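You operate a simulated robot arm through the tools that you are given. There is no shell and no other tool. Be economical: measure what you need, move in short steps, check, and stop when the job is done.

The job below is to be done with a simulated robot arm. You get a single attempt, and the scene is never put back.

TASK
Fetch the hose clip from the top of the long bench and set it on the tape roll there. Fetch the tub and set it on the top of washer twelve. Put one of the torque drivers from the top of the long bench on the top of the short bench. Take the small box that says "feet" from the top of pallet twenty-six and put it on the top of the long bench. Open the drawer sixty-one, take the rubber foot on the top of the rod bench and put it away in the inside of drawer sixty-one, then shut the sixty-one. Open the cupboard door, take the rubber block from the top of the long bench and put it on the cupboard shelf, then shut the door. The order is free.

The check looks at the end state, three seconds after you hand in, the way a careful person would. Anything else that was tipped, shoved, dropped, spilled or broken makes it a failure.

THE ROBOT
A 7-joint arm with a two-finger parallel gripper on a trunk, on a base that drives. Base frame: it is fixed to the floor where the robot stands at the start and does not move with it; the origin is under the middle of the robot, x ahead of it, y to its left, z up; the surface under the hand at the start is at about z = 82. Lengths are in cm, angles in degrees, forces in N, time in s.
With the tool pointing down near the work surface it reaches from about 38 to 80 cm from the robot's upright axis, wherever it stands. Its first joint turns from -143.0 to 143.0 degrees. Places, roughly: cupboard door [50, -90, 40]; cupboard shelf [70, -90, 40]; drawer sixty-one [240, -690, 60]; hose clip (4x3x3 cm) [50, 0, 80]; inside of drawer sixty-one [240, -700, 60]; rubber block (4x7x12 cm) [80, 40, 90]; rubber foot (5x5x3 cm) [40, -690, 80]; small box [-100, -100, 75]; tape roll (6x6x2 cm) [70, 0, 80]; top of the long bench [80, 20, 80]; top of the short bench [80, -90, 80]; top of washer twelve [170, -100, 90]; torque driver [75, 75, 100]; tub (7x7x5 cm) [-90, -130, 70]. Payload 3 kg.
Tool frame: the origin (TCP) lies between the finger pads and is the grasp point; the fingertips stand 3 cm ahead of it; z points along the fingers, y is the line along which they close. The gripper opens to 11 cm. The fingers are 2 cm wide and 1 cm thick; the gripper's body (4.8 by 11.2 cm) begins 5.5 cm behind the TCP.
Orientation is that of the tool frame in the base frame, as a unit quaternion [x, y, z, w]. With the fingers straight down and closing along the base's y, the tool's x points along the base's -x, its y along +y and its z along -z.

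THE INTERFACE
- The arm moves only by the tool step_arm. Its argument "steps" is a list of rows, each a list of 3 entries, a list of its own where there are three numbers: the shift along the tool's x, y, z in cm, then the turn, a rotation vector about the tool's x, y, z in degrees, then the closure, from 0 (fully open) to 1 (shut). In form: [[[dx, dy, dz], [wx, wy, wz], gripper], ...]. A call has 1 to 8 rows; each row shifts and turns the commanded pose from where the row before left it, along the tool's axes as they then stand. Rows are played at 5 a second. More than 5 cm and 8.6 degrees between two rows, or a gripper value outside its range, and nothing of the call is played. A pose out of reach is approached as far as the arm can. The call stops where the force on the tool passes 40 N (or 10 N more than at its start, if that is more) or the arm is blocked; 0.2 s more then pass. Each finger travels about 15.3 cm/s and halts on what it meets, pressing with about 26 N; the grip force reading is that of the motor and also rises with nothing between the fingers. The clock runs only during rows and for 0.2 s after the last one: add rows that do not move to give the fingers time. It gives the time, the measured TCP pose, the force on the tool (base axes), the opening and the grip force at its end, in the units of the frame above (readings bear some noise), with the torque about the TCP (base axes, N m) and any sound that the robot's microphone picked up.
- Cameras (640 x 400 px; columns grow to the right, rows downward): "scene" is now at [51.7, -20.22, 126.06]; the picture's right is [-0.00, -0.17, -0.99], its down [-0.71, -0.69, 0.12] and it looks along [-0.70, 0.70, -0.12] (base axes); focal length 214 px, centre (320, 200). "wrist" rides on the gripper at [7.2, 1.7, -10.3] in the tool frame; the picture's right is [-0.23, 0.97, 0.00], its down [-0.76, -0.18, -0.62] and it looks along [-0.61, -0.14, 0.78] (tool axes); focal length 222 px, centre (320, 200). There is no depth. A picture from a camera that has moved, and an enlarged one, comes with that camera's place and axes in the base frame and with its lens.
- capture(camera): a new picture of that camera. The clock stands still meanwhile.
- raise_lower(by): slides the trunk up (or, below 0, down) by that many cm; the arm and the scene camera ride with it, the base frame stays. It gives what a move gives, with no picture.
- steer(legs): drives the robot by 1 to 6 legs, each [ahead, turn to the left] in cm and degrees, along the robot's own axes; the way and the turn of a leg run together, so that a leg with both is an arc; at most 150 cm and 180 degrees a leg. The arm and the cameras ride along, it lands a little off, and it stops where it bumps. It gives what a move gives.
- turn_head(pan, tilt): turns the head with the scene camera to pan (to the left, within 80 degrees either way) and tilt (down, from -29 to 69), counted from straight ahead of the robot. It gives what a move gives.
- zoom(camera, box): a new picture of the part [left, top, right, bottom] of that camera's present view, enlarged. The clock stands still meanwhile.
- sign_off(): hands the job in; it is judged then, once.

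Go step by step. Nothing tells you exact positions but the pictures and the camera data: compare them with the known pose of the tool, close in by small moves and look again before you grip or let go. The budget is 483 turns and 236 pictures, counting those below and the enlarged ones. Unless the task says otherwise, let go and move clear before handing in.

The tools are called after ">>>" as name(argument=value, ...) on one line, values as JSON. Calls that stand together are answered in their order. step_arm: Moves the arm, as the interface text tells. Its arguments: {"type":"object","properties":{"steps":{"type":"array","items":{"type":"array"}}},"required":["steps"]} The other tools are called the same way: raise_lower (by) slides the trunk up or down; steer (legs) drives the base; turn_head (pan, tilt) turns the head that bears the scene camera; capture (camera) takes a picture; zoom (camera, box) takes an enlarged picture of a part of a camera's view; sign_off () hands the job in.

At the start:

```text
t: 0.0
eef_pos: [48.21, -28.27, 114.46]
tcp_rot: [0.001, 1.0, 0.001, 0.0]
wrist_force: [0.4, -0.5, 0.0]
moment: [0.01, 0.01, -0.02]
gripper_width: 11.0
grasp_force: 0.0
trunk travel left (down, up): [-35.0, 14.0]
robot x, y, heading: [-0.0, -0.28, -0.0]
head pan, tilt: [80.2, 44.9]
```

scene: 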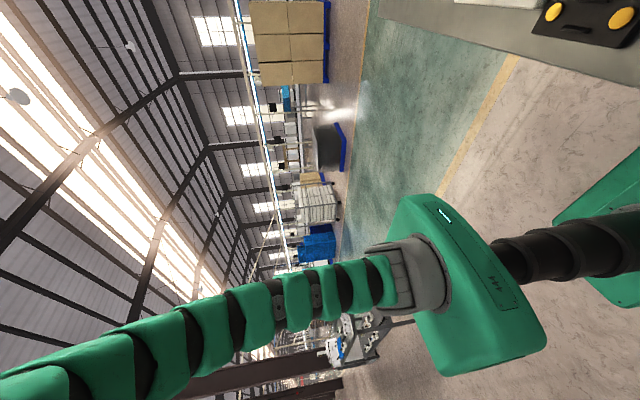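
wrist: 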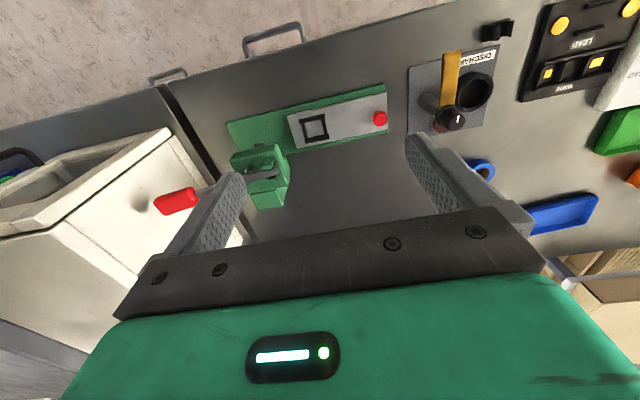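

The scene camera is rolled on its side and looks to the left; the wrist camera shows benches under the hand. I turn the head to look at the bench ahead.

>>> turn_head(pan=20, tilt=40)

>>> capture(camera="scene")

```text
t: 1.3
eef_pos: [47.99, -28.29, 114.54]
tcp_rot: [0.001, 1.0, 0.001, 0.0]
wrist_force: [-0.1, -0.2, -0.4]
moment: [0.01, 0.03, -0.03]
gripper_width: 10.98
grasp_force: 0.0
trunk travel left (down, up): [-35.0, 14.0]
robot x, y, heading: [0.31, -0.05, 0.1]
head pan, tilt: [20.0, 40.0]
```

```text
233 pictures are left
camera scene: at [52.39, -25.33, 119.5], right [0.0, -0.94, -0.34], down [-0.77, -0.22, 0.6], along [-0.64, 0.27, -0.72], focal length 214 px, centre (320, 200)
```

scene: 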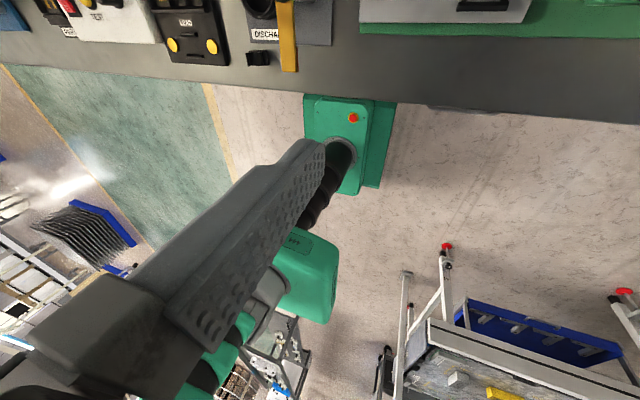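

The head camera hangs in front of the trunk near the hand, with its "ahead" pointing down; tilting upward should show the benches ahead. I look there.

>>> turn_head(pan=0, tilt=-29)

>>> capture(camera="scene")

```text
t: 2.7
eef_pos: [48.12, -28.21, 114.36]
tcp_rot: [0.002, 1.0, 0.0, 0.0]
wrist_force: [0.4, -0.6, 0.0]
moment: [-0.02, -0.02, 0.01]
gripper_width: 10.99
grasp_force: 0.2
trunk travel left (down, up): [-35.0, 14.0]
robot x, y, heading: [-0.3, -0.25, 0.1]
head pan, tilt: [0.0, -28.6]
```

```text
232 pictures are left
camera scene: at [62.75, -28.28, 120.78], right [0.0, -1.0, 0.0], down [-0.88, 0.0, -0.48], along [0.48, 0.0, -0.88], focal length 214 px, centre (320, 200)
```

scene: 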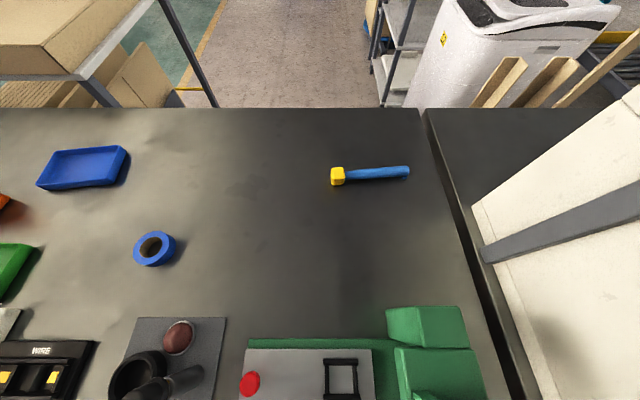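

The scene camera rides on the hand and now looks down ahead: the tape roll is the blue ring at about (74, 1). I look to left and right for the others.

>>> turn_head(pan=50, tilt=-20)

>>> capture(camera="scene")

>>> turn_head(pan=-50, tilt=-20)

>>> capture(camera="scene")

```text
t: 3.9
eef_pos: [48.02, -28.25, 114.45]
tcp_rot: [0.002, 1.0, 0.0, 0.0]
wrist_force: [0.1, -0.4, 0.4]
moment: [0.02, -0.02, 0.01]
gripper_width: 11.0
grasp_force: 0.1
trunk travel left (down, up): [-35.0, 14.0]
robot x, y, heading: [0.06, -0.01, 0.0]
head pan, tilt: [50.0, -20.0]
```

```text
231 pictures are left
camera scene: at [61.7, -22.46, 122.6], right [0.0, -0.64, -0.77], down [-0.94, 0.27, -0.22], along [0.34, 0.72, -0.6], focal length 214 px, centre (320, 200)
```

scene: 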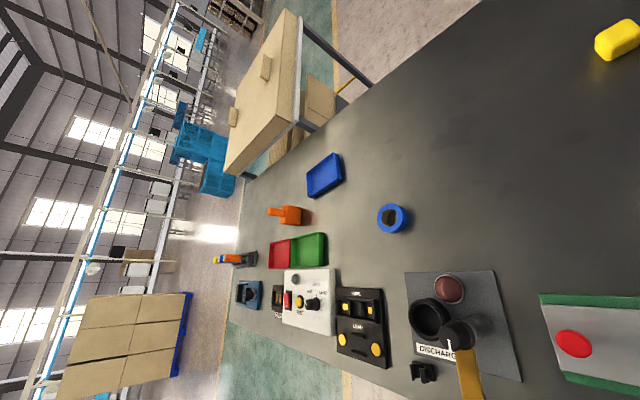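

```text
t: 5.6
eef_pos: [48.1, -28.27, 114.44]
tcp_rot: [0.002, 1.0, 0.0, 0.0]
wrist_force: [0.0, 0.1, 0.2]
moment: [0.02, 0.01, 0.01]
gripper_width: 10.99
grasp_force: 0.1
trunk travel left (down, up): [-35.0, 14.0]
robot x, y, heading: [0.42, 0.3, -0.2]
head pan, tilt: [-50.0, -20.0]
```

```text
230 pictures are left
camera scene: at [61.66, -34.1, 122.59], right [0.0, -0.64, 0.77], down [-0.94, -0.26, -0.22], along [0.34, -0.72, -0.6], focal length 214 px, centre (320, 200)
```

scene: 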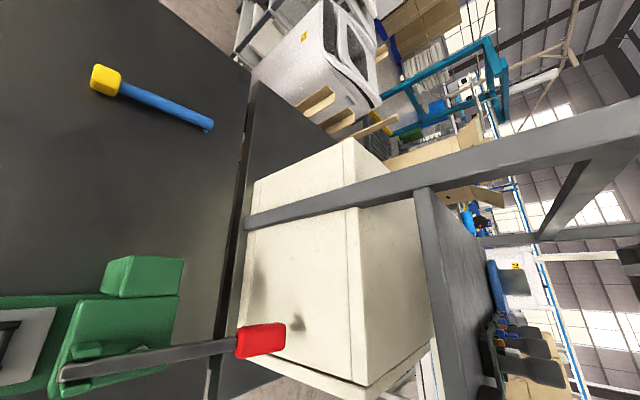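

I see a row of fixtures, orange items and a small black clip. I zoom in.

>>> turn_head(pan=50, tilt=-20)

>>> zoom(camera="scene", box=[200, 140, 360, 240])

>>> zoom(camera="scene", box=[200, 230, 360, 330])

>>> zoom(camera="scene", box=[320, 260, 544, 400])

```text
t: 7.4
eef_pos: [48.09, -28.23, 114.4]
tcp_rot: [0.002, 1.0, 0.0, 0.0]
wrist_force: [-0.1, 0.3, 0.5]
moment: [-0.03, 0.02, 0.01]
gripper_width: 11.01
grasp_force: 0.0
trunk travel left (down, up): [-35.0, 14.0]
robot x, y, heading: [0.08, -0.23, -0.0]
head pan, tilt: [50.0, -20.0]
```

```text
4.00 times, centred on (280, 190) of scene
camera zoom: at [61.7, -22.46, 122.6], right [0.0, -0.64, -0.77], down [-0.94, 0.27, -0.22], along [0.34, 0.72, -0.6], focal length 858 px, centre (480, 240)
```

zoom: 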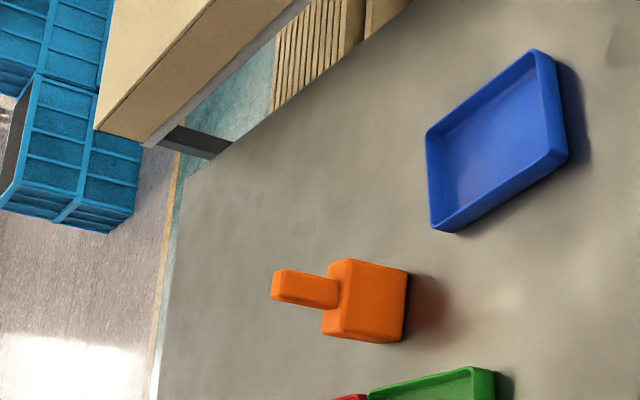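

```text
4.00 times, centred on (280, 280) of scene
camera zoom: at [61.7, -22.46, 122.6], right [0.0, -0.64, -0.77], down [-0.94, 0.27, -0.22], along [0.34, 0.72, -0.6], focal length 858 px, centre (480, -120)
```

zoom: 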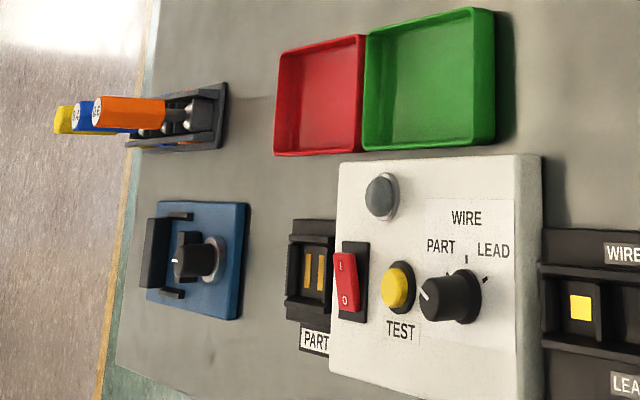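

```text
2.86 times, centred on (432, 330) of scene
camera zoom: at [61.7, -22.46, 122.6], right [0.0, -0.64, -0.77], down [-0.94, 0.27, -0.22], along [0.34, 0.72, -0.6], focal length 613 px, centre (0, -171)
```

zoom: 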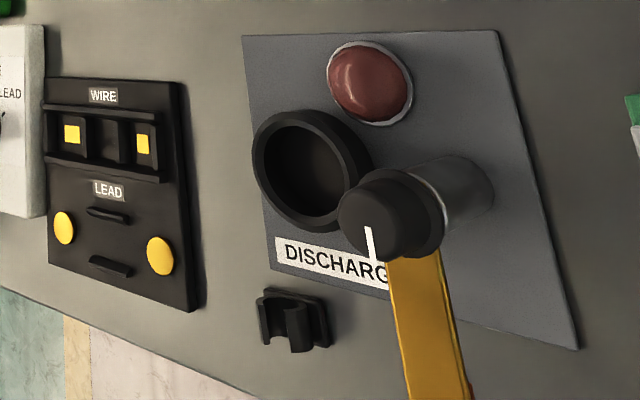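

The black clip at about (47.5, -1) is the hose clip, the orange stud-topped block at about (85, 46) is the rubber block, and the drivers stand in a rack to the far left. I move the hand over the clip.

>>> step_arm(steps=[[[0, 4.5, 1.5], [0, 0, 0], 0], [[0, 4.5, 1.5], [0, 0, 0], 0], [[0, 4.5, 1.5], [0, 0, 0], 0], [[0, 4.5, 1.5], [0, 0, 0], 0], [[0, 4.5, 1.5], [0, 0, 0], 0], [[0, 4.5, 1.5], [0, 0, 0], 0], [[0, 0, 0], [0, 0, 0], 0]])

>>> capture(camera="wrist")

>>> turn_head(pan=0, tilt=10)

>>> capture(camera="scene")

```text
t: 9.0
eef_pos: [47.91, -1.36, 105.4]
tcp_rot: [0.002, 1.0, 0.0, 0.0]
wrist_force: [0.5, 0.1, -0.2]
moment: [-0.01, 0.02, -0.01]
gripper_width: 10.99
grasp_force: 0.0
trunk travel left (down, up): [-35.0, 14.0]
robot x, y, heading: [0.19, -0.14, 0.1]
head pan, tilt: [50.0, -20.0]
```

```text
226 pictures are left
camera wrist: at [40.68, 0.44, 115.76], right [0.23, 0.97, 0.0], down [0.76, -0.18, 0.62], along [0.61, -0.14, -0.78], focal length 222 px, centre (320, 200)
```

wrist: 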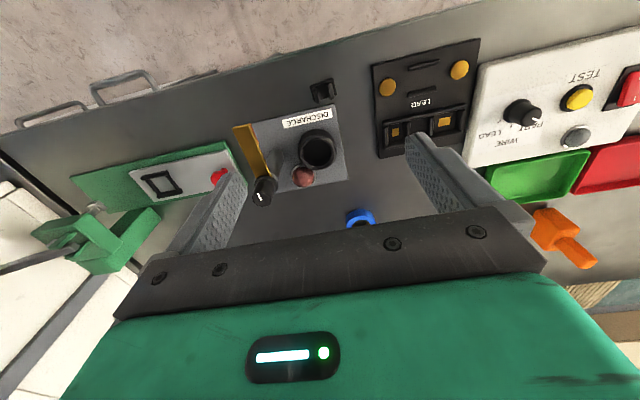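

```text
t: 10.2
eef_pos: [47.86, -1.27, 105.43]
tcp_rot: [0.002, 1.0, 0.0, 0.0]
wrist_force: [-1.1, 0.1, -1.0]
moment: [0.0, 0.0, 0.04]
gripper_width: 11.02
grasp_force: 0.1
trunk travel left (down, up): [-35.0, 14.0]
robot x, y, heading: [-0.2, -0.23, -0.0]
head pan, tilt: [0.0, 10.0]
```

```text
225 pictures are left
camera scene: at [56.98, -1.28, 109.11], right [0.0, -1.0, 0.0], down [-0.98, 0.0, 0.17], along [-0.17, 0.0, -0.98], focal length 214 px, centre (320, 200)
```

scene: 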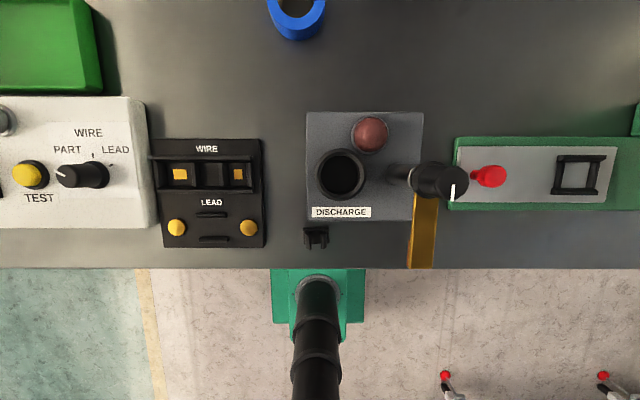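

The hand is near the clip; I zoom on clip and tape roll.

>>> zoom(camera="scene", box=[280, 212, 360, 262])

>>> turn_head(pan=0, tilt=-29)

>>> zoom(camera="scene", box=[240, 150, 400, 250])

>>> zoom(camera="wrist", box=[290, 60, 370, 110])

```text
8.00 times, centred on (320, 237) of scene
camera zoom: at [56.98, -1.28, 109.11], right [0.0, -1.0, 0.0], down [-0.98, 0.0, 0.17], along [-0.17, 0.0, -0.98], focal length 1716 px, centre (320, -96)
```

zoom: 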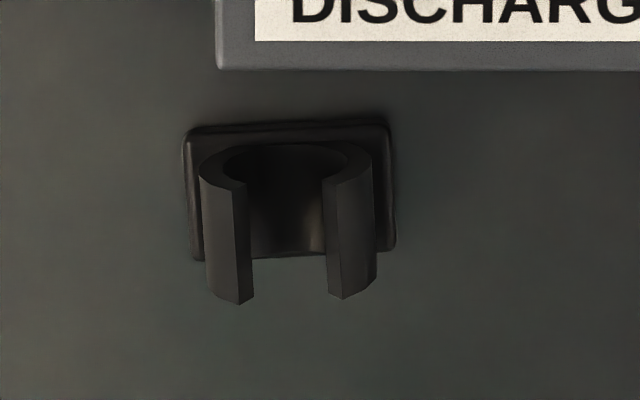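

```text
t: 11.2
eef_pos: [47.93, -1.35, 105.33]
tcp_rot: [0.002, 1.0, 0.0, 0.0]
wrist_force: [0.3, 0.0, -0.2]
moment: [0.0, 0.02, -0.01]
gripper_width: 11.0
grasp_force: 0.0
trunk travel left (down, up): [-35.0, 14.0]
robot x, y, heading: [-0.09, 0.03, -0.0]
head pan, tilt: [0.0, -28.6]
```

```text
4.00 times, centred on (320, 200) of scene
camera zoom: at [62.58, -1.31, 111.7], right [0.0, -1.0, 0.0], down [-0.88, 0.0, -0.48], along [0.48, 0.0, -0.88], focal length 858 px, centre (320, 200)
```

zoom: 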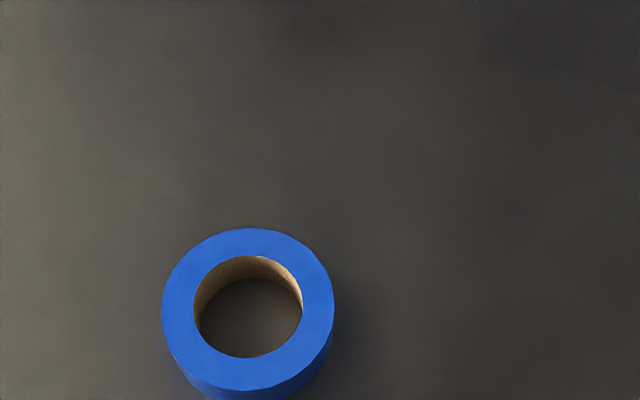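

```text
8.00 times, centred on (330, 85) of wrist
camera zoom: at [40.67, 0.41, 115.77], right [0.23, 0.97, 0.0], down [0.76, -0.18, 0.62], along [0.61, -0.14, -0.78], focal length 1777 px, centre (240, 1120)
```

zoom: 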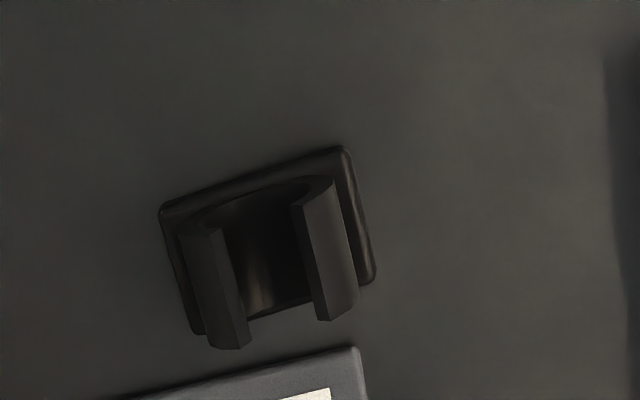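

The clip has a plate with an upward C ring, at about (47.8, -0.75). I go down over it with the fingers part closed and look again.

>>> step_arm(steps=[[[0, 0.6, 4], [0, 0, 0], 0.4], [[0, 0, 4], [0, 0, 0], 0.4], [[0, 0, 4], [0, 0, 0], 0.4], [[0, 0, 4], [0, 0, 0], 0.4], [[0, 0, 0], [0, 0, 0], 0.4]])

>>> capture(camera="wrist")

>>> turn_head(pan=0, tilt=45)

>>> capture(camera="scene")

```text
t: 12.4
eef_pos: [48.23, -0.54, 89.28]
tcp_rot: [0.001, 1.0, 0.0, 0.0]
wrist_force: [-0.6, -0.4, 0.9]
moment: [-0.01, 0.03, -0.01]
gripper_width: 6.6
grasp_force: 0.1
trunk travel left (down, up): [-35.0, 14.0]
robot x, y, heading: [-0.29, -0.21, 0.1]
head pan, tilt: [0.0, -28.6]
```

```text
221 pictures are left
camera wrist: at [40.94, 1.22, 99.72], right [0.23, 0.97, 0.0], down [0.76, -0.18, 0.62], along [0.61, -0.14, -0.78], focal length 222 px, centre (320, 200)
```

wrist: 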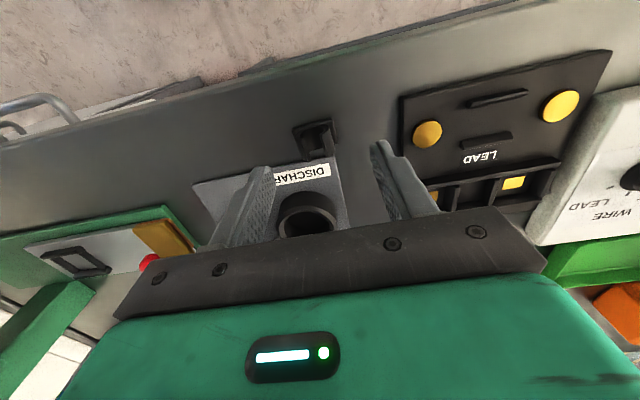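

```text
t: 13.9
eef_pos: [48.16, -0.49, 89.31]
tcp_rot: [0.002, 1.0, 0.0, 0.0]
wrist_force: [-0.3, -0.4, 1.0]
moment: [-0.02, -0.02, -0.02]
gripper_width: 6.59
grasp_force: 0.1
trunk travel left (down, up): [-35.0, 14.0]
robot x, y, heading: [0.04, -0.14, 0.1]
head pan, tilt: [0.0, 45.0]
```

```text
220 pictures are left
camera scene: at [51.73, -0.46, 94.24], right [0.0, -1.0, 0.0], down [-0.71, 0.0, 0.71], along [-0.71, 0.0, -0.71], focal length 214 px, centre (320, 200)
```

scene: 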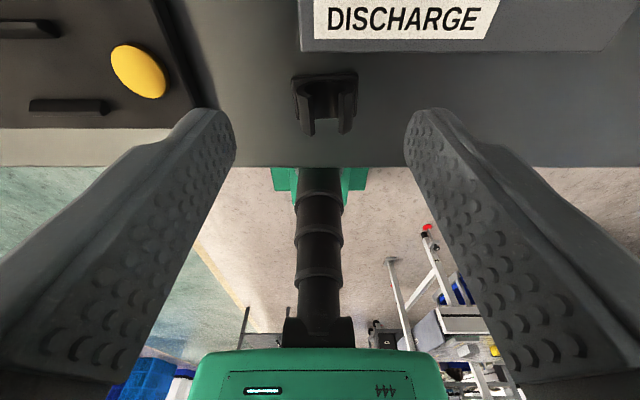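

The head view at tilt 45 shows both fingers straddling the clip nicely. I descend slowly.

>>> step_arm(steps=[[[0.2, -0.2, 1.5], [0, 0, 0], 0.4], [[0, 0, 1.3], [0, 0, 0], 0.4], [[0, 0, 0], [0, 0, 0], 0.4]])

>>> capture(camera="scene")

```text
t: 14.7
eef_pos: [47.89, -0.67, 86.54]
tcp_rot: [0.002, 1.0, 0.0, 0.0]
wrist_force: [0.0, 0.9, -1.1]
moment: [-0.01, 0.03, -0.03]
gripper_width: 6.6
grasp_force: 0.1
trunk travel left (down, up): [-35.0, 14.0]
robot x, y, heading: [-0.11, -0.05, -0.3]
head pan, tilt: [0.0, 45.0]
```

```text
219 pictures are left
camera scene: at [51.52, -0.71, 91.47], right [0.0, -1.0, 0.0], down [-0.71, 0.0, 0.71], along [-0.71, 0.0, -0.71], focal length 214 px, centre (320, 200)
```

scene: 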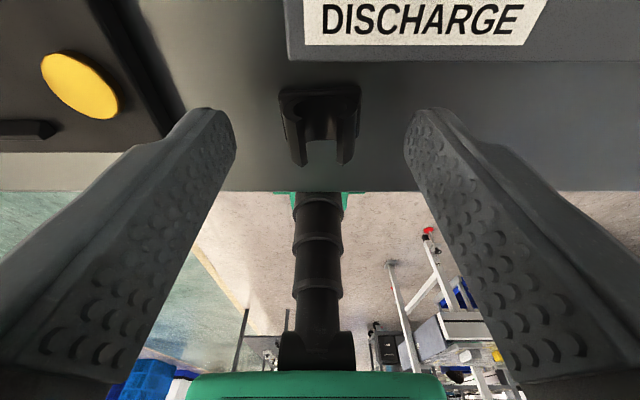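

Bench surface computes to about z 82. I go 0.9 lower and close.

>>> step_arm(steps=[[[0, 0, 0.5], [0, 0, 0], 0.4], [[0, 0, 0.5], [0, 0, 0], 0.4], [[0, 0, 0], [0, 0, 0], 0.6], [[0, 0, 0], [0, 0, 0], 0.7], [[0, 0, 0], [0, 0, 0], 0.85], [[0, 0, 0], [0, 0, 0], 1], [[0, 0, 0], [0, 0, 0], 1]])

>>> capture(camera="scene")

```text
t: 16.3
eef_pos: [47.99, -0.78, 85.61]
tcp_rot: [0.002, 1.0, 0.0, 0.0]
wrist_force: [-0.5, -0.4, 0.4]
moment: [-0.02, -0.02, -0.01]
gripper_width: 2.63
grasp_force: 26.2
trunk travel left (down, up): [-35.0, 14.0]
robot x, y, heading: [0.18, 0.26, -0.1]
head pan, tilt: [0.0, 45.0]
```

```text
218 pictures are left
camera scene: at [51.57, -0.76, 90.54], right [0.0, -1.0, 0.0], down [-0.71, 0.0, 0.71], along [-0.71, 0.0, -0.71], focal length 214 px, centre (320, 200)
```

scene: 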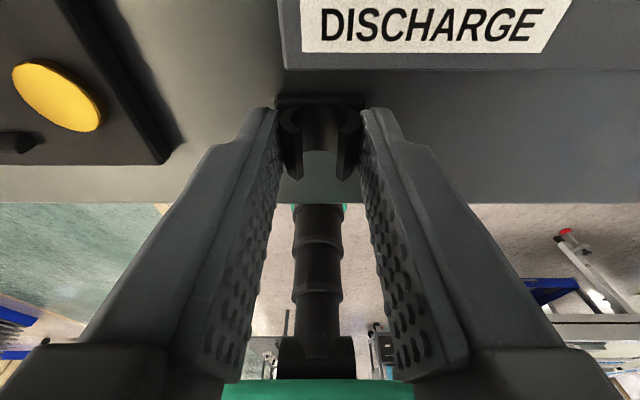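

The clip is held by its ring. I lift it and carry it over the tape roll.

>>> step_arm(steps=[[[0, 0, -4], [0, 0, 0], 1], [[0, 0, -4], [0, 0, 0], 1], [[-4.2, 0.3, 0], [0, 0, 0], 1], [[-4.2, 0.3, 0], [0, 0, 0], 1], [[-4.2, 0.3, 0], [0, 0, 0], 1], [[-4.2, 0.3, 0], [0, 0, 0], 1], [[-4.2, 0.4, 0], [0, 0, 0], 1], [[-4.4, 0.4, 0], [0, 0, 0], 1]])

>>> capture(camera="scene")

>>> capture(camera="wrist")

```text
t: 18.1
eef_pos: [73.39, 0.94, 93.48]
tcp_rot: [0.002, 1.0, 0.001, 0.0]
wrist_force: [0.5, -0.4, 0.3]
moment: [0.01, -0.03, -0.01]
gripper_width: 2.64
grasp_force: 26.0
trunk travel left (down, up): [-35.0, 14.0]
robot x, y, heading: [0.14, 0.36, -0.2]
head pan, tilt: [0.0, 45.0]
```

```text
217 pictures are left
camera scene: at [76.93, 1.06, 98.51], right [0.0, -1.0, 0.0], down [-0.71, 0.0, 0.71], along [-0.71, 0.0, -0.71], focal length 214 px, centre (320, 200)
```

scene: 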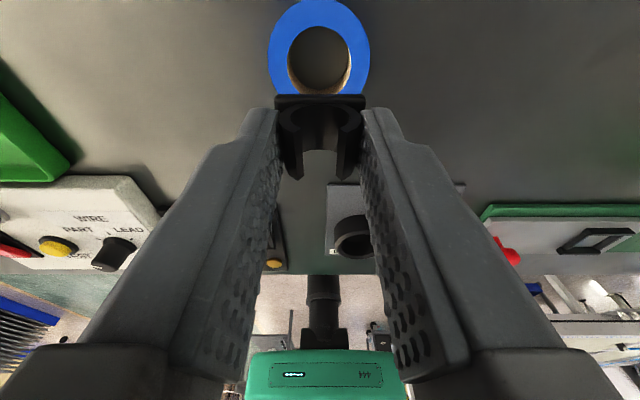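

```text
216 pictures are left
camera wrist: at [66.12, 2.73, 104.0], right [0.23, 0.97, 0.0], down [0.76, -0.18, 0.62], along [0.61, -0.14, -0.78], focal length 222 px, centre (320, 200)
```

wrist: 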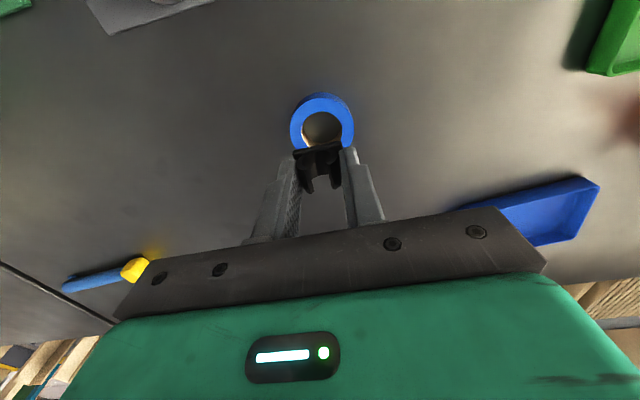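

Roll centre is about (74, 1.2). I shift slightly, go down, and check.

>>> step_arm(steps=[[[-0.6, 0.2, 2], [0, 0, 0], 1], [[0, 0, 2], [0, 0, 0], 1], [[0, 0, 0], [0, 0, 0], 1]])

>>> capture(camera="scene")

>>> capture(camera="wrist")

```text
t: 18.9
eef_pos: [73.9, 1.24, 89.68]
tcp_rot: [0.001, 1.0, 0.0, -0.001]
wrist_force: [0.0, 0.4, -0.9]
moment: [0.01, 0.01, -0.01]
gripper_width: 2.66
grasp_force: 25.7
trunk travel left (down, up): [-35.0, 14.0]
robot x, y, heading: [-0.07, -0.15, 0.1]
head pan, tilt: [0.0, 45.0]
```

```text
215 pictures are left
camera scene: at [77.5, 1.26, 94.54], right [0.0, -1.0, 0.0], down [-0.71, 0.0, 0.71], along [-0.71, 0.0, -0.71], focal length 214 px, centre (320, 200)
```

scene: 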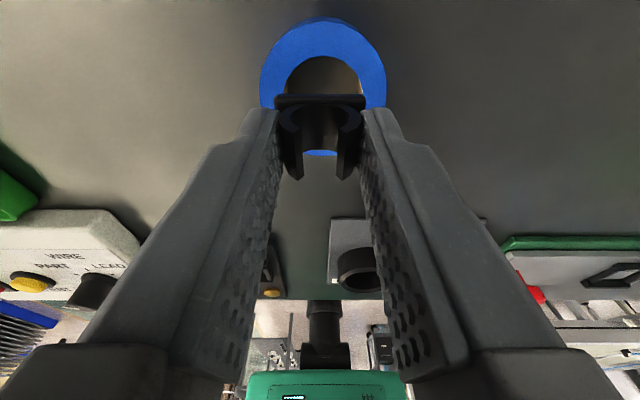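

```text
214 pictures are left
camera wrist: at [66.7, 2.93, 100.05], right [0.23, 0.97, 0.0], down [0.76, -0.18, 0.62], along [0.6, -0.14, -0.78], focal length 222 px, centre (320, 200)
```

wrist: 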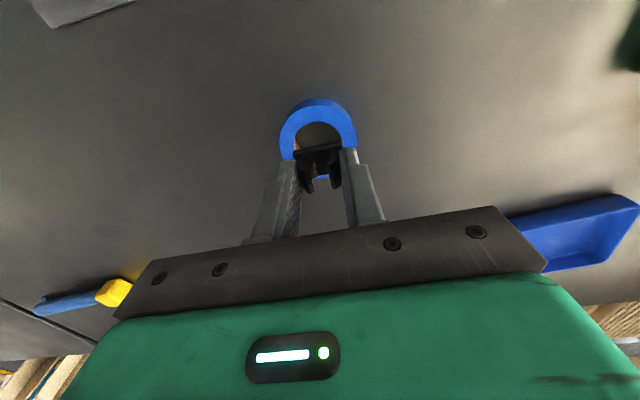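

Ring centre is about (73.6, 1.1). I shift a bit and lower until contact is near.

>>> step_arm(steps=[[[0.3, -0.1, 1], [0, 0, 0], 1], [[0, 0, 0.6], [0, 0, 0], 1], [[0, 0, 0.2], [0, 0, 0], 1], [[0, 0, 0.1], [0, 0, 0], 1], [[0, 0, 0], [0, 0, 0], 1]])

>>> zoom(camera="scene", box=[220, 0, 420, 200])

```text
t: 20.1
eef_pos: [73.67, 1.19, 87.91]
tcp_rot: [0.002, 1.0, 0.0, 0.0]
wrist_force: [0.4, 0.3, 0.4]
moment: [-0.02, 0.0, 0.02]
gripper_width: 2.65
grasp_force: 25.8
trunk travel left (down, up): [-35.0, 14.0]
robot x, y, heading: [0.14, 0.1, 0.1]
head pan, tilt: [0.0, 45.0]
```

```text
2.00 times, centred on (320, 100) of scene
camera zoom: at [77.27, 1.16, 92.7], right [0.0, -1.0, 0.0], down [-0.71, 0.0, 0.71], along [-0.71, 0.0, -0.71], focal length 429 px, centre (320, 400)
```

zoom: 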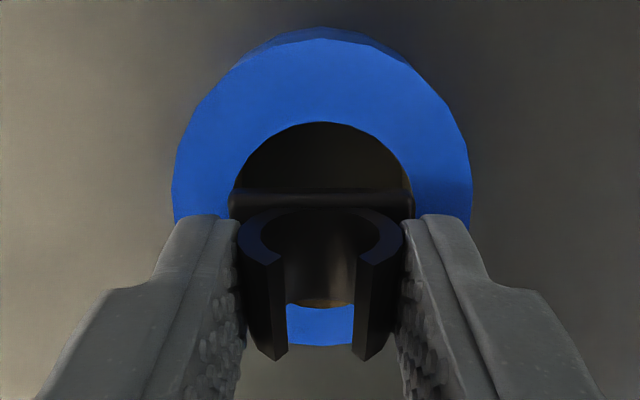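

The hole is nearly as wide as the plate, so centred placing could fall in. I shift 1.4 cm forward so the plate rests across the ring, then lower to contact.

>>> step_arm(steps=[[[0, 0, -0.4], [0, 0, 0], 1], [[-1.4, 0, 0], [0, 0, 0], 1], [[0, 0, 0.3], [0, 0, 0], 1], [[0, 0, 0.15], [0, 0, 0], 1], [[0, 0, 0.15], [0, 0, 0], 1], [[0, 0, 0], [0, 0, 0], 1]])

>>> zoom(camera="scene", box=[220, 0, 420, 200])

```text
t: 21.5
eef_pos: [75.17, 1.13, 87.56]
tcp_rot: [0.002, 1.0, 0.001, 0.0]
wrist_force: [-0.1, -0.7, 5.9]
moment: [-0.02, -0.01, 0.0]
gripper_width: 2.62
grasp_force: 26.1
trunk travel left (down, up): [-35.0, 14.0]
robot x, y, heading: [0.18, -0.07, 0.1]
head pan, tilt: [0.0, 45.0]
```

```text
2.00 times, centred on (320, 100) of scene
camera zoom: at [78.72, 1.18, 92.51], right [0.0, -1.0, 0.0], down [-0.71, 0.0, 0.71], along [-0.71, 0.0, -0.71], focal length 429 px, centre (320, 400)
```

zoom: 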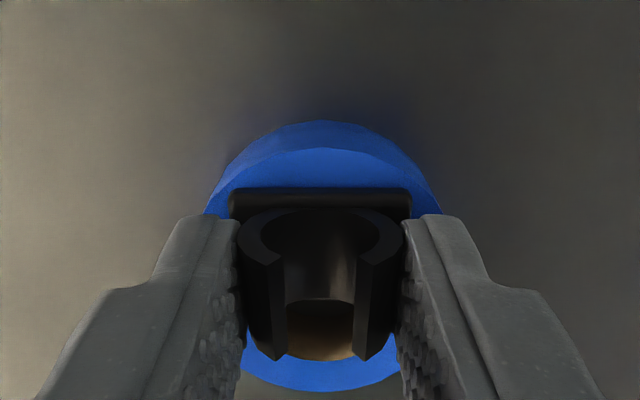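

Contact is felt and the plate lies on the ring. I open and rise.

>>> step_arm(steps=[[[0, 0, 0], [0, 0, 0], 0.7], [[0, 0, 0], [0, 0, 0], 0.55], [[0, 0, 0], [0, 0, 0], 0.55], [[0, 0, -3], [0, 0, 0], 0.55], [[0, 0, -4], [0, 0, 0], 0.55], [[0, 0, -4], [0, 0, 0], 0.4]])

>>> capture(camera="scene")

```text
t: 22.9
eef_pos: [74.95, 0.84, 98.65]
tcp_rot: [0.001, 1.0, 0.001, -0.001]
wrist_force: [-0.3, 0.3, -0.1]
moment: [0.01, 0.01, 0.03]
gripper_width: 6.59
grasp_force: 0.2
trunk travel left (down, up): [-35.0, 14.0]
robot x, y, heading: [-0.06, 0.17, -0.2]
head pan, tilt: [0.0, 45.0]
```

```text
211 pictures are left
camera scene: at [78.63, 0.98, 103.5], right [0.0, -1.0, 0.0], down [-0.71, 0.0, 0.71], along [-0.71, 0.0, -0.71], focal length 214 px, centre (320, 200)
```

scene: 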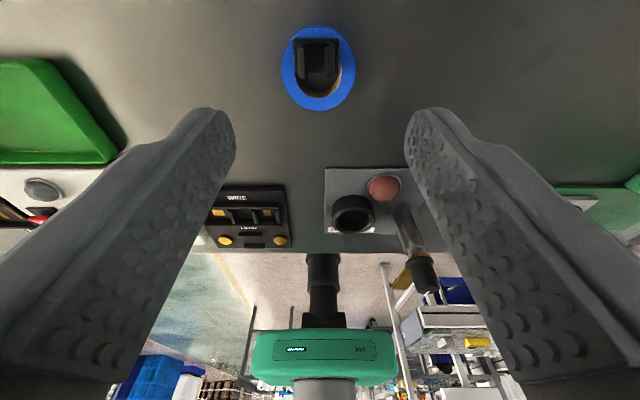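

The clip sits on the tape roll. Now I pull the arm in and up, then drive left along the bench to the block and the drivers.

>>> step_arm(steps=[[[3.5, 0, -3], [0, 0, 0], 0.4], [[4, 0, -3], [0, 0, 0], 0.2], [[4, 0, -3], [0, 0, 0], 0], [[4, 0, -3], [0, 0, 0], 0], [[4, 0, -3], [0, 0, 0], 0], [[4, 0, -2], [0, 0, 0], 0], [[4, 0, 0], [0, 0, 0], 0]])

>>> turn_head(pan=0, tilt=-29)

>>> steer(legs=[[-8, 0], [0, 90], [55, 0]])

>>> capture(camera="scene")

```text
t: 24.5
eef_pos: [47.58, 1.19, 115.55]
tcp_rot: [0.002, 1.0, 0.0, -0.001]
wrist_force: [0.9, 0.4, -0.6]
moment: [0.02, 0.04, 0.01]
gripper_width: 10.99
grasp_force: 0.2
trunk travel left (down, up): [-35.0, 14.0]
robot x, y, heading: [0.25, -0.11, -0.1]
head pan, tilt: [0.0, 45.0]
```

```text
t: 25.9
eef_pos: [47.73, 1.22, 115.6]
tcp_rot: [0.002, 1.0, 0.0, 0.001]
wrist_force: [0.7, -0.1, 0.3]
moment: [0.0, 0.0, 0.0]
gripper_width: 11.01
grasp_force: 0.0
trunk travel left (down, up): [-35.0, 14.0]
robot x, y, heading: [-0.16, 0.15, 0.0]
head pan, tilt: [0.0, -28.6]
```

```text
t: 33.7
eef_pos: [-9.36, 103.45, 115.62]
tcp_rot: [-0.707, 0.708, 0.0, 0.0]
wrist_force: [1.2, 0.4, -0.5]
moment: [0.0, 0.03, 0.02]
gripper_width: 11.03
grasp_force: 0.1
trunk travel left (down, up): [-35.0, 14.0]
robot x, y, heading: [-4.35, 56.02, 89.9]
head pan, tilt: [0.0, -28.6]
```

```text
210 pictures are left
camera scene: at [-9.65, 118.45, 121.91], right [1.0, 0.0, 0.0], down [0.0, -0.88, -0.48], along [0.0, 0.48, -0.88], focal length 214 px, centre (320, 200)
```

scene: 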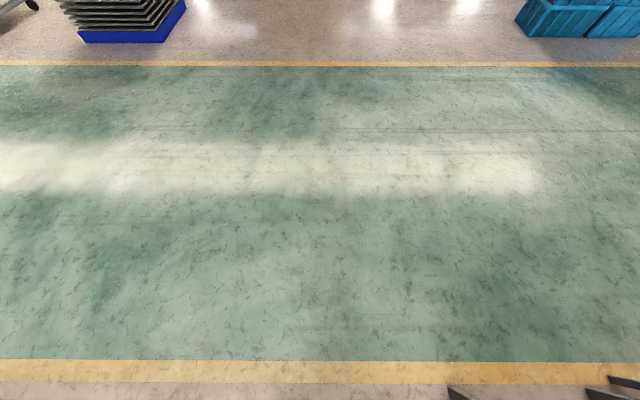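

I turn right to face the bench and look.

>>> steer(legs=[[0, -90]])

>>> capture(camera="scene")

```text
t: 38.1
eef_pos: [42.95, 59.48, 115.62]
tcp_rot: [0.009, 1.0, 0.0, 0.0]
wrist_force: [0.4, -0.8, 0.5]
moment: [-0.04, -0.02, 0.04]
gripper_width: 11.0
grasp_force: 0.1
trunk travel left (down, up): [-35.0, 14.0]
robot x, y, heading: [-4.93, 61.45, -0.8]
head pan, tilt: [0.0, -28.6]
```

```text
209 pictures are left
camera scene: at [57.63, 59.16, 121.92], right [-0.02, -1.0, 0.0], down [-0.88, 0.02, -0.48], along [0.48, -0.01, -0.88], focal length 214 px, centre (320, 200)
```

scene: 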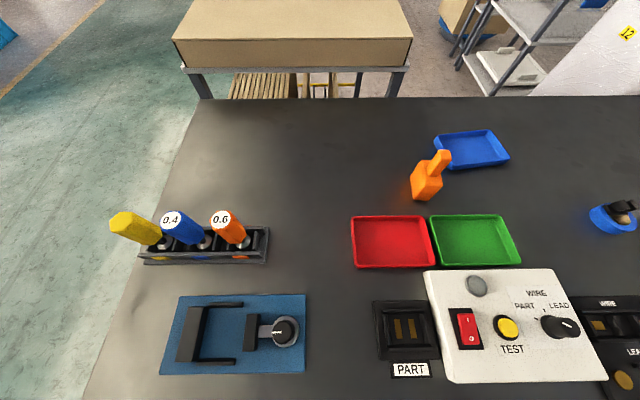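

The drivers' rack is at about (70, 76) with the orange 0.6 driver nearest at (70, 72.5), and the block is at about (80, 38). I close in a bit and look at the driver.

>>> steer(legs=[[10, 0]])

>>> zoom(camera="scene", box=[60, 220, 380, 400])

```text
t: 39.2
eef_pos: [52.99, 59.21, 115.66]
tcp_rot: [0.011, 1.0, 0.0, -0.001]
wrist_force: [-0.7, -0.6, -0.4]
moment: [-0.03, -0.04, 0.01]
gripper_width: 11.02
grasp_force: 0.0
trunk travel left (down, up): [-35.0, 14.0]
robot x, y, heading: [5.67, 61.96, -0.9]
head pan, tilt: [0.0, -28.6]
```

```text
2.00 times, centred on (220, 310) of scene
camera zoom: at [67.65, 58.97, 121.98], right [-0.02, -1.0, 0.0], down [-0.88, 0.02, -0.48], along [0.48, -0.01, -0.88], focal length 429 px, centre (520, -20)
```

zoom: 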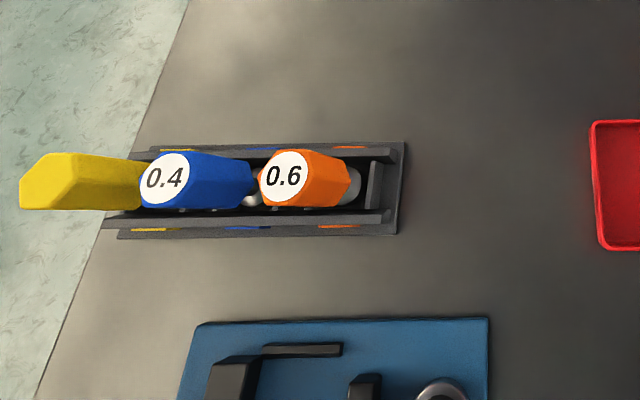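

Triangulating, the orange driver's handle stands at about (69.7, 72.2), top near z 95. I move above it and look along the fingers.

>>> step_arm(steps=[[[-4.1, 3.2, 1], [0, 0, 0], 0.3], [[-4.1, 3.2, 1], [0, 0, 0], 0.5], [[-4.1, 3.2, 1], [0, 0, 0], 0.5], [[-4.4, 3.6, 1], [0, 0, 0], 0.5], [[0, 0, 3], [0, 0, 0], 0.5], [[0, 0, 0], [0, 0, 0], 0.5]])

>>> turn_head(pan=0, tilt=45)

>>> capture(camera="scene")

>>> capture(camera="wrist")

```text
refused: row 1 steps farther than a row can; nothing moved
```

```text
t: 40.7
eef_pos: [53.05, 59.17, 115.67]
tcp_rot: [0.01, 1.0, -0.001, -0.001]
wrist_force: [0.3, 0.2, -0.3]
moment: [0.01, 0.02, -0.02]
gripper_width: 11.0
grasp_force: 0.1
trunk travel left (down, up): [-35.0, 14.0]
robot x, y, heading: [5.1, 61.46, -0.8]
head pan, tilt: [0.0, 45.0]
```

```text
207 pictures are left
camera scene: at [56.57, 59.19, 120.59], right [-0.02, -1.0, 0.0], down [-0.71, 0.01, 0.71], along [-0.71, 0.01, -0.71], focal length 214 px, centre (320, 200)
```

scene: 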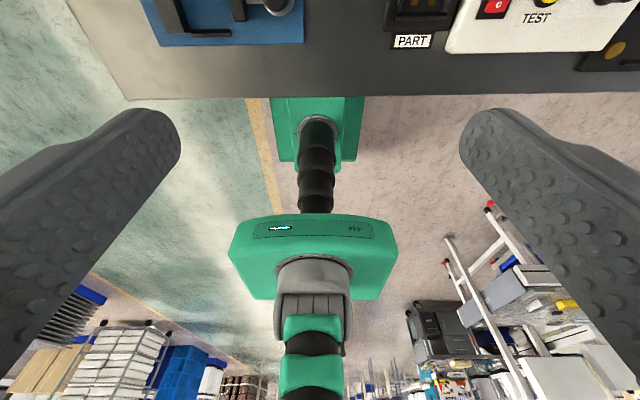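

```text
206 pictures are left
camera wrist: at [45.79, 61.05, 126.1], right [0.25, 0.97, 0.0], down [0.76, -0.19, 0.62], along [0.6, -0.15, -0.78], focal length 222 px, centre (320, 200)
```

wrist: 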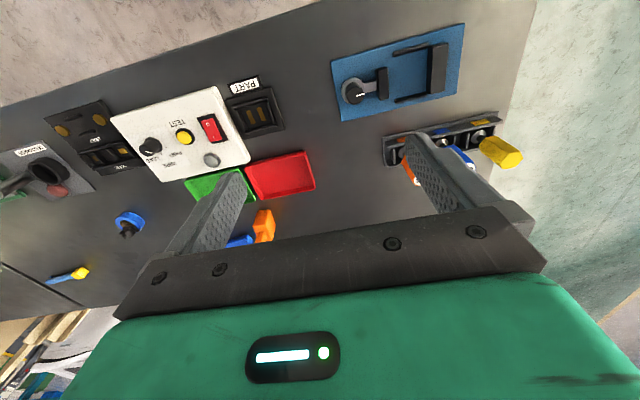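

The rows were too long; I send shorter ones.

>>> step_arm(steps=[[[-3.3, 2.6, 1], [0, 0, 0], 0.3], [[-3.3, 2.6, 1], [0, 0, 0], 0.5], [[-3.3, 2.6, 1], [0, 0, 0], 0.5], [[-3.3, 2.6, 1], [0, 0, 0], 0.5], [[-3.3, 2.8, 1], [0, 0, 0], 0.5], [[0, 0, 1], [0, 0, 0], 0.5], [[0, 0, 0], [0, 0, 0], 0.5]])

>>> capture(camera="scene")

>>> capture(camera="wrist")

```text
t: 42.3
eef_pos: [69.82, 72.29, 109.67]
tcp_rot: [0.01, 1.0, 0.0, -0.001]
wrist_force: [0.0, -1.0, 0.1]
moment: [-0.01, 0.0, -0.04]
gripper_width: 5.52
grasp_force: 0.0
trunk travel left (down, up): [-35.0, 14.0]
robot x, y, heading: [5.52, 61.5, -1.0]
head pan, tilt: [0.0, 45.0]
```

```text
205 pictures are left
camera scene: at [73.34, 72.23, 114.58], right [-0.02, -1.0, 0.0], down [-0.71, 0.01, 0.71], along [-0.71, 0.01, -0.71], focal length 214 px, centre (320, 200)
```

scene: 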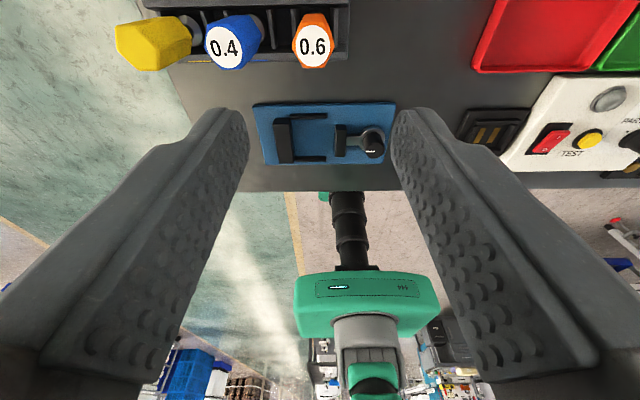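

```text
204 pictures are left
camera wrist: at [62.57, 74.09, 120.09], right [0.25, 0.97, 0.0], down [0.76, -0.19, 0.62], along [0.6, -0.15, -0.78], focal length 222 px, centre (320, 200)
```

wrist: 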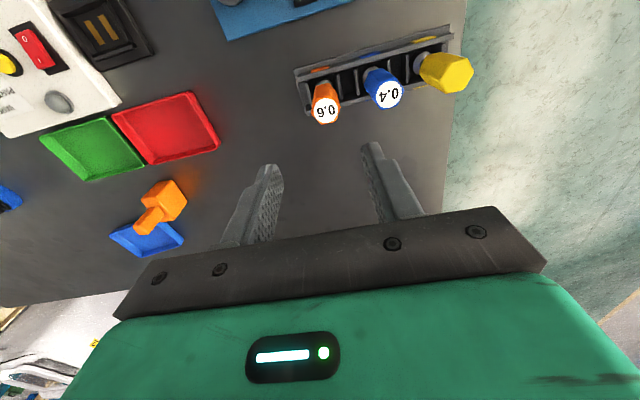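

Handle top at about (70.0, 72.85, 94.6). I shift and descend to straddle it.

>>> step_arm(steps=[[[-0.2, 0.55, 4], [0, 0, 0], 0.5], [[0, 0, 4], [0, 0, 0], 0.5], [[0, 0, 3], [0, 0, 0], 0.5], [[0, 0, 0], [0, 0, 0], 0.5]])

>>> capture(camera="scene")

```text
t: 43.3
eef_pos: [70.08, 72.69, 98.71]
tcp_rot: [0.011, 1.0, 0.0, -0.001]
wrist_force: [-0.2, 0.1, 0.5]
moment: [0.05, 0.02, -0.03]
gripper_width: 5.48
grasp_force: 0.1
trunk travel left (down, up): [-35.0, 14.0]
robot x, y, heading: [5.37, 61.46, -1.0]
head pan, tilt: [0.0, 45.0]
```

```text
203 pictures are left
camera scene: at [73.62, 72.73, 103.63], right [-0.02, -1.0, 0.0], down [-0.71, 0.01, 0.71], along [-0.71, 0.01, -0.71], focal length 214 px, centre (320, 200)
```

scene: 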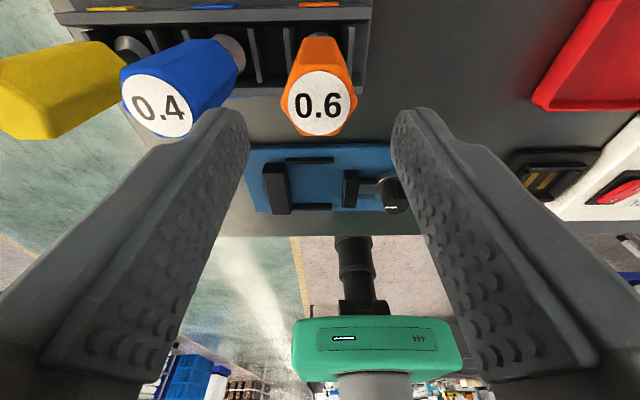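

Well centred. I go down 6 cm and close.

>>> step_arm(steps=[[[0, 0, 2], [0, 0, 0], 0.5], [[0, 0, 2], [0, 0, 0], 0.5], [[0, 0, 2], [0, 0, 0], 0.5], [[0, 0, 0], [0, 0, 0], 0.5], [[0, 0, 0], [0, 0, 0], 0.7], [[0, 0, 0], [0, 0, 0], 0.9], [[0, 0, 0], [0, 0, 0], 1]])

>>> capture(camera="scene")

```text
t: 44.9
eef_pos: [70.02, 72.87, 92.64]
tcp_rot: [0.01, 1.0, 0.0, 0.0]
wrist_force: [-0.9, -0.4, 0.1]
moment: [-0.01, 0.01, -0.01]
gripper_width: 3.43
grasp_force: 26.4
trunk travel left (down, up): [-35.0, 14.0]
robot x, y, heading: [4.88, 61.9, -0.9]
head pan, tilt: [0.0, 45.0]
```

```text
202 pictures are left
camera scene: at [73.63, 72.75, 97.53], right [-0.02, -1.0, 0.0], down [-0.71, 0.01, 0.71], along [-0.71, 0.01, -0.71], focal length 214 px, centre (320, 200)
```

scene: 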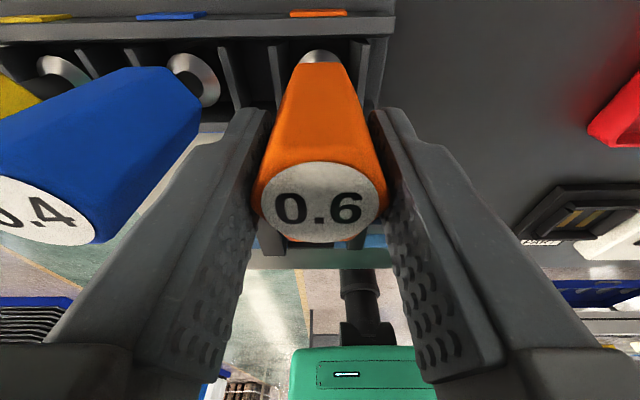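

Firmly held. I lift straight up slowly.

>>> step_arm(steps=[[[0, 0, -1.5], [0, 0, 0], 1], [[0, 0, -2], [0, 0, 0], 1], [[0, 0, -3], [0, 0, 0], 1], [[0, 0, -4], [0, 0, 0], 1], [[0, 0, -4], [0, 0, 0], 1], [[0, 0, -4], [0, 0, 0], 1], [[0, 0, 0], [0, 0, 0], 1]])

>>> capture(camera="scene")

>>> capture(camera="wrist")

```text
t: 46.5
eef_pos: [70.17, 72.42, 111.14]
tcp_rot: [0.01, 1.0, 0.0, -0.002]
wrist_force: [-0.4, 0.4, -1.8]
moment: [0.01, 0.01, -0.02]
gripper_width: 3.43
grasp_force: 26.1
trunk travel left (down, up): [-35.0, 14.0]
robot x, y, heading: [5.65, 61.74, -1.0]
head pan, tilt: [0.0, 45.0]
```

```text
201 pictures are left
camera scene: at [73.66, 72.46, 116.0], right [-0.02, -1.0, 0.0], down [-0.71, 0.01, 0.71], along [-0.71, 0.01, -0.71], focal length 214 px, centre (320, 200)
```

scene: 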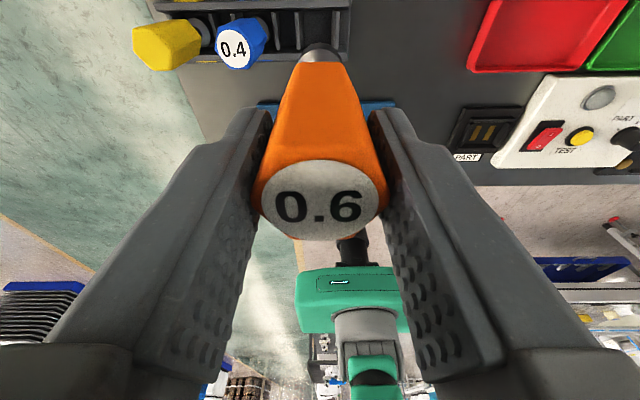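

```text
200 pictures are left
camera wrist: at [62.88, 74.32, 121.5], right [0.25, 0.97, 0.0], down [0.76, -0.19, 0.62], along [0.6, -0.15, -0.78], focal length 222 px, centre (320, 200)
```

wrist: 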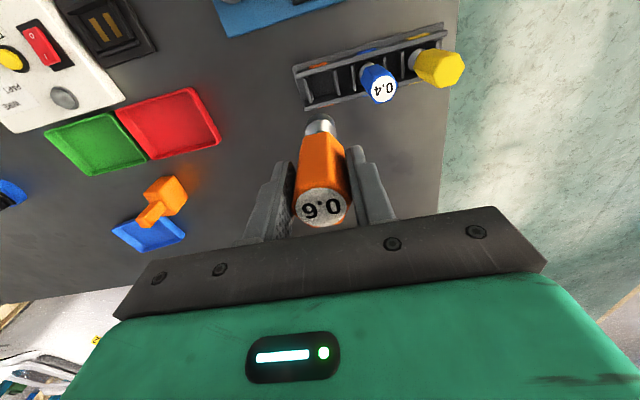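

The driver is free. I retract, and drive right to the short bench.

>>> step_arm(steps=[[[4, -2, -1], [0, 0, 0], 1], [[4, -2, -1], [0, 0, 0], 1], [[4, -2, -1], [0, 0, 0], 1], [[4, -2, -1], [0, 0, 0], 1], [[1, -4, 0], [0, 0, 0], 1], [[0, 0, 0], [0, 0, 0], 1]])

>>> turn_head(pan=0, tilt=-29)

>>> steer(legs=[[-15, 0], [0, -90], [120, 0]])

>>> turn_head(pan=50, tilt=-20)

>>> capture(camera="scene")

>>> turn_head(pan=-50, tilt=-20)

>>> capture(camera="scene")

```text
t: 47.9
eef_pos: [52.63, 60.71, 115.14]
tcp_rot: [0.01, 1.0, 0.0, -0.001]
wrist_force: [-0.8, 0.5, -2.8]
moment: [0.0, -0.05, 0.02]
gripper_width: 3.46
grasp_force: 26.2
trunk travel left (down, up): [-35.0, 14.0]
robot x, y, heading: [5.13, 61.34, -0.9]
head pan, tilt: [0.0, 45.0]
```

```text
t: 49.4
eef_pos: [52.59, 60.75, 115.04]
tcp_rot: [0.01, 1.0, 0.0, -0.001]
wrist_force: [0.7, 0.5, -1.9]
moment: [-0.01, 0.0, -0.01]
gripper_width: 3.41
grasp_force: 26.0
trunk travel left (down, up): [-35.0, 14.0]
robot x, y, heading: [5.17, 61.61, -1.1]
head pan, tilt: [0.0, -28.6]
```

```text
t: 60.3
eef_pos: [-14.41, -103.58, 114.98]
tcp_rot: [0.717, 0.697, 0.001, -0.001]
wrist_force: [-0.1, 0.4, -1.0]
moment: [0.02, 0.02, -0.02]
gripper_width: 3.41
grasp_force: 26.3
trunk travel left (down, up): [-35.0, 14.0]
robot x, y, heading: [-12.49, -55.84, -91.7]
head pan, tilt: [0.0, -28.6]
```

```text
t: 61.5
eef_pos: [-14.37, -103.65, 115.21]
tcp_rot: [0.718, 0.697, 0.001, -0.001]
wrist_force: [-0.3, -0.6, -1.0]
moment: [0.0, -0.01, -0.02]
gripper_width: 3.44
grasp_force: 26.5
trunk travel left (down, up): [-35.0, 14.0]
robot x, y, heading: [-12.7, -56.48, -91.7]
head pan, tilt: [50.0, -20.0]
```

```text
199 pictures are left
camera scene: at [-9.27, -117.65, 123.27], right [-0.64, 0.02, -0.77], down [0.29, 0.93, -0.22], along [0.71, -0.36, -0.61], focal length 214 px, centre (320, 200)
```

scene: 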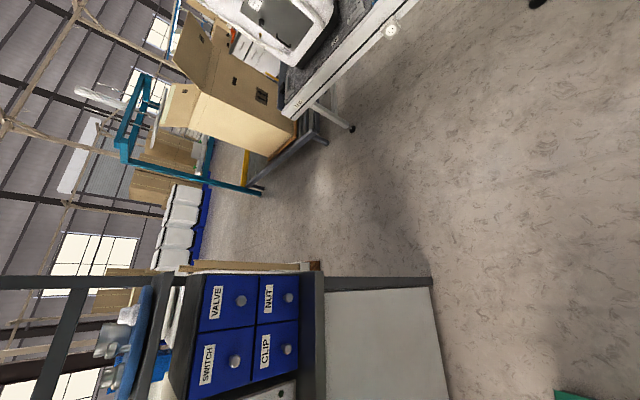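

```text
t: 63.2
eef_pos: [-14.36, -103.66, 115.17]
tcp_rot: [0.718, 0.696, 0.001, -0.001]
wrist_force: [0.0, -0.5, -0.8]
moment: [0.03, 0.0, -0.01]
gripper_width: 3.42
grasp_force: 26.0
trunk travel left (down, up): [-35.0, 14.0]
robot x, y, heading: [-12.78, -56.41, -91.3]
head pan, tilt: [-50.0, -20.0]
```

```text
198 pictures are left
camera scene: at [-20.9, -117.31, 123.28], right [-0.64, 0.02, 0.77], down [-0.23, 0.95, -0.22], along [-0.73, -0.32, -0.6], focal length 214 px, centre (320, 200)
```

scene: 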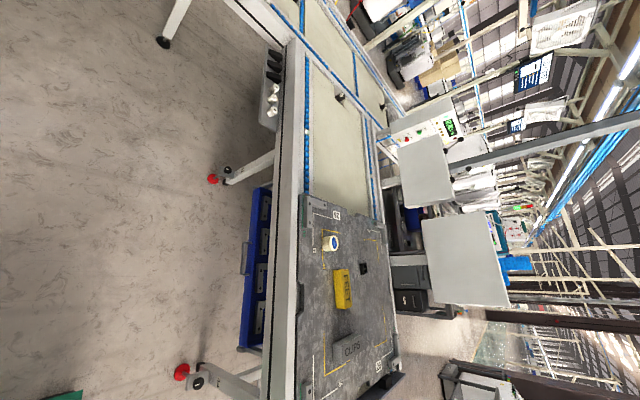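

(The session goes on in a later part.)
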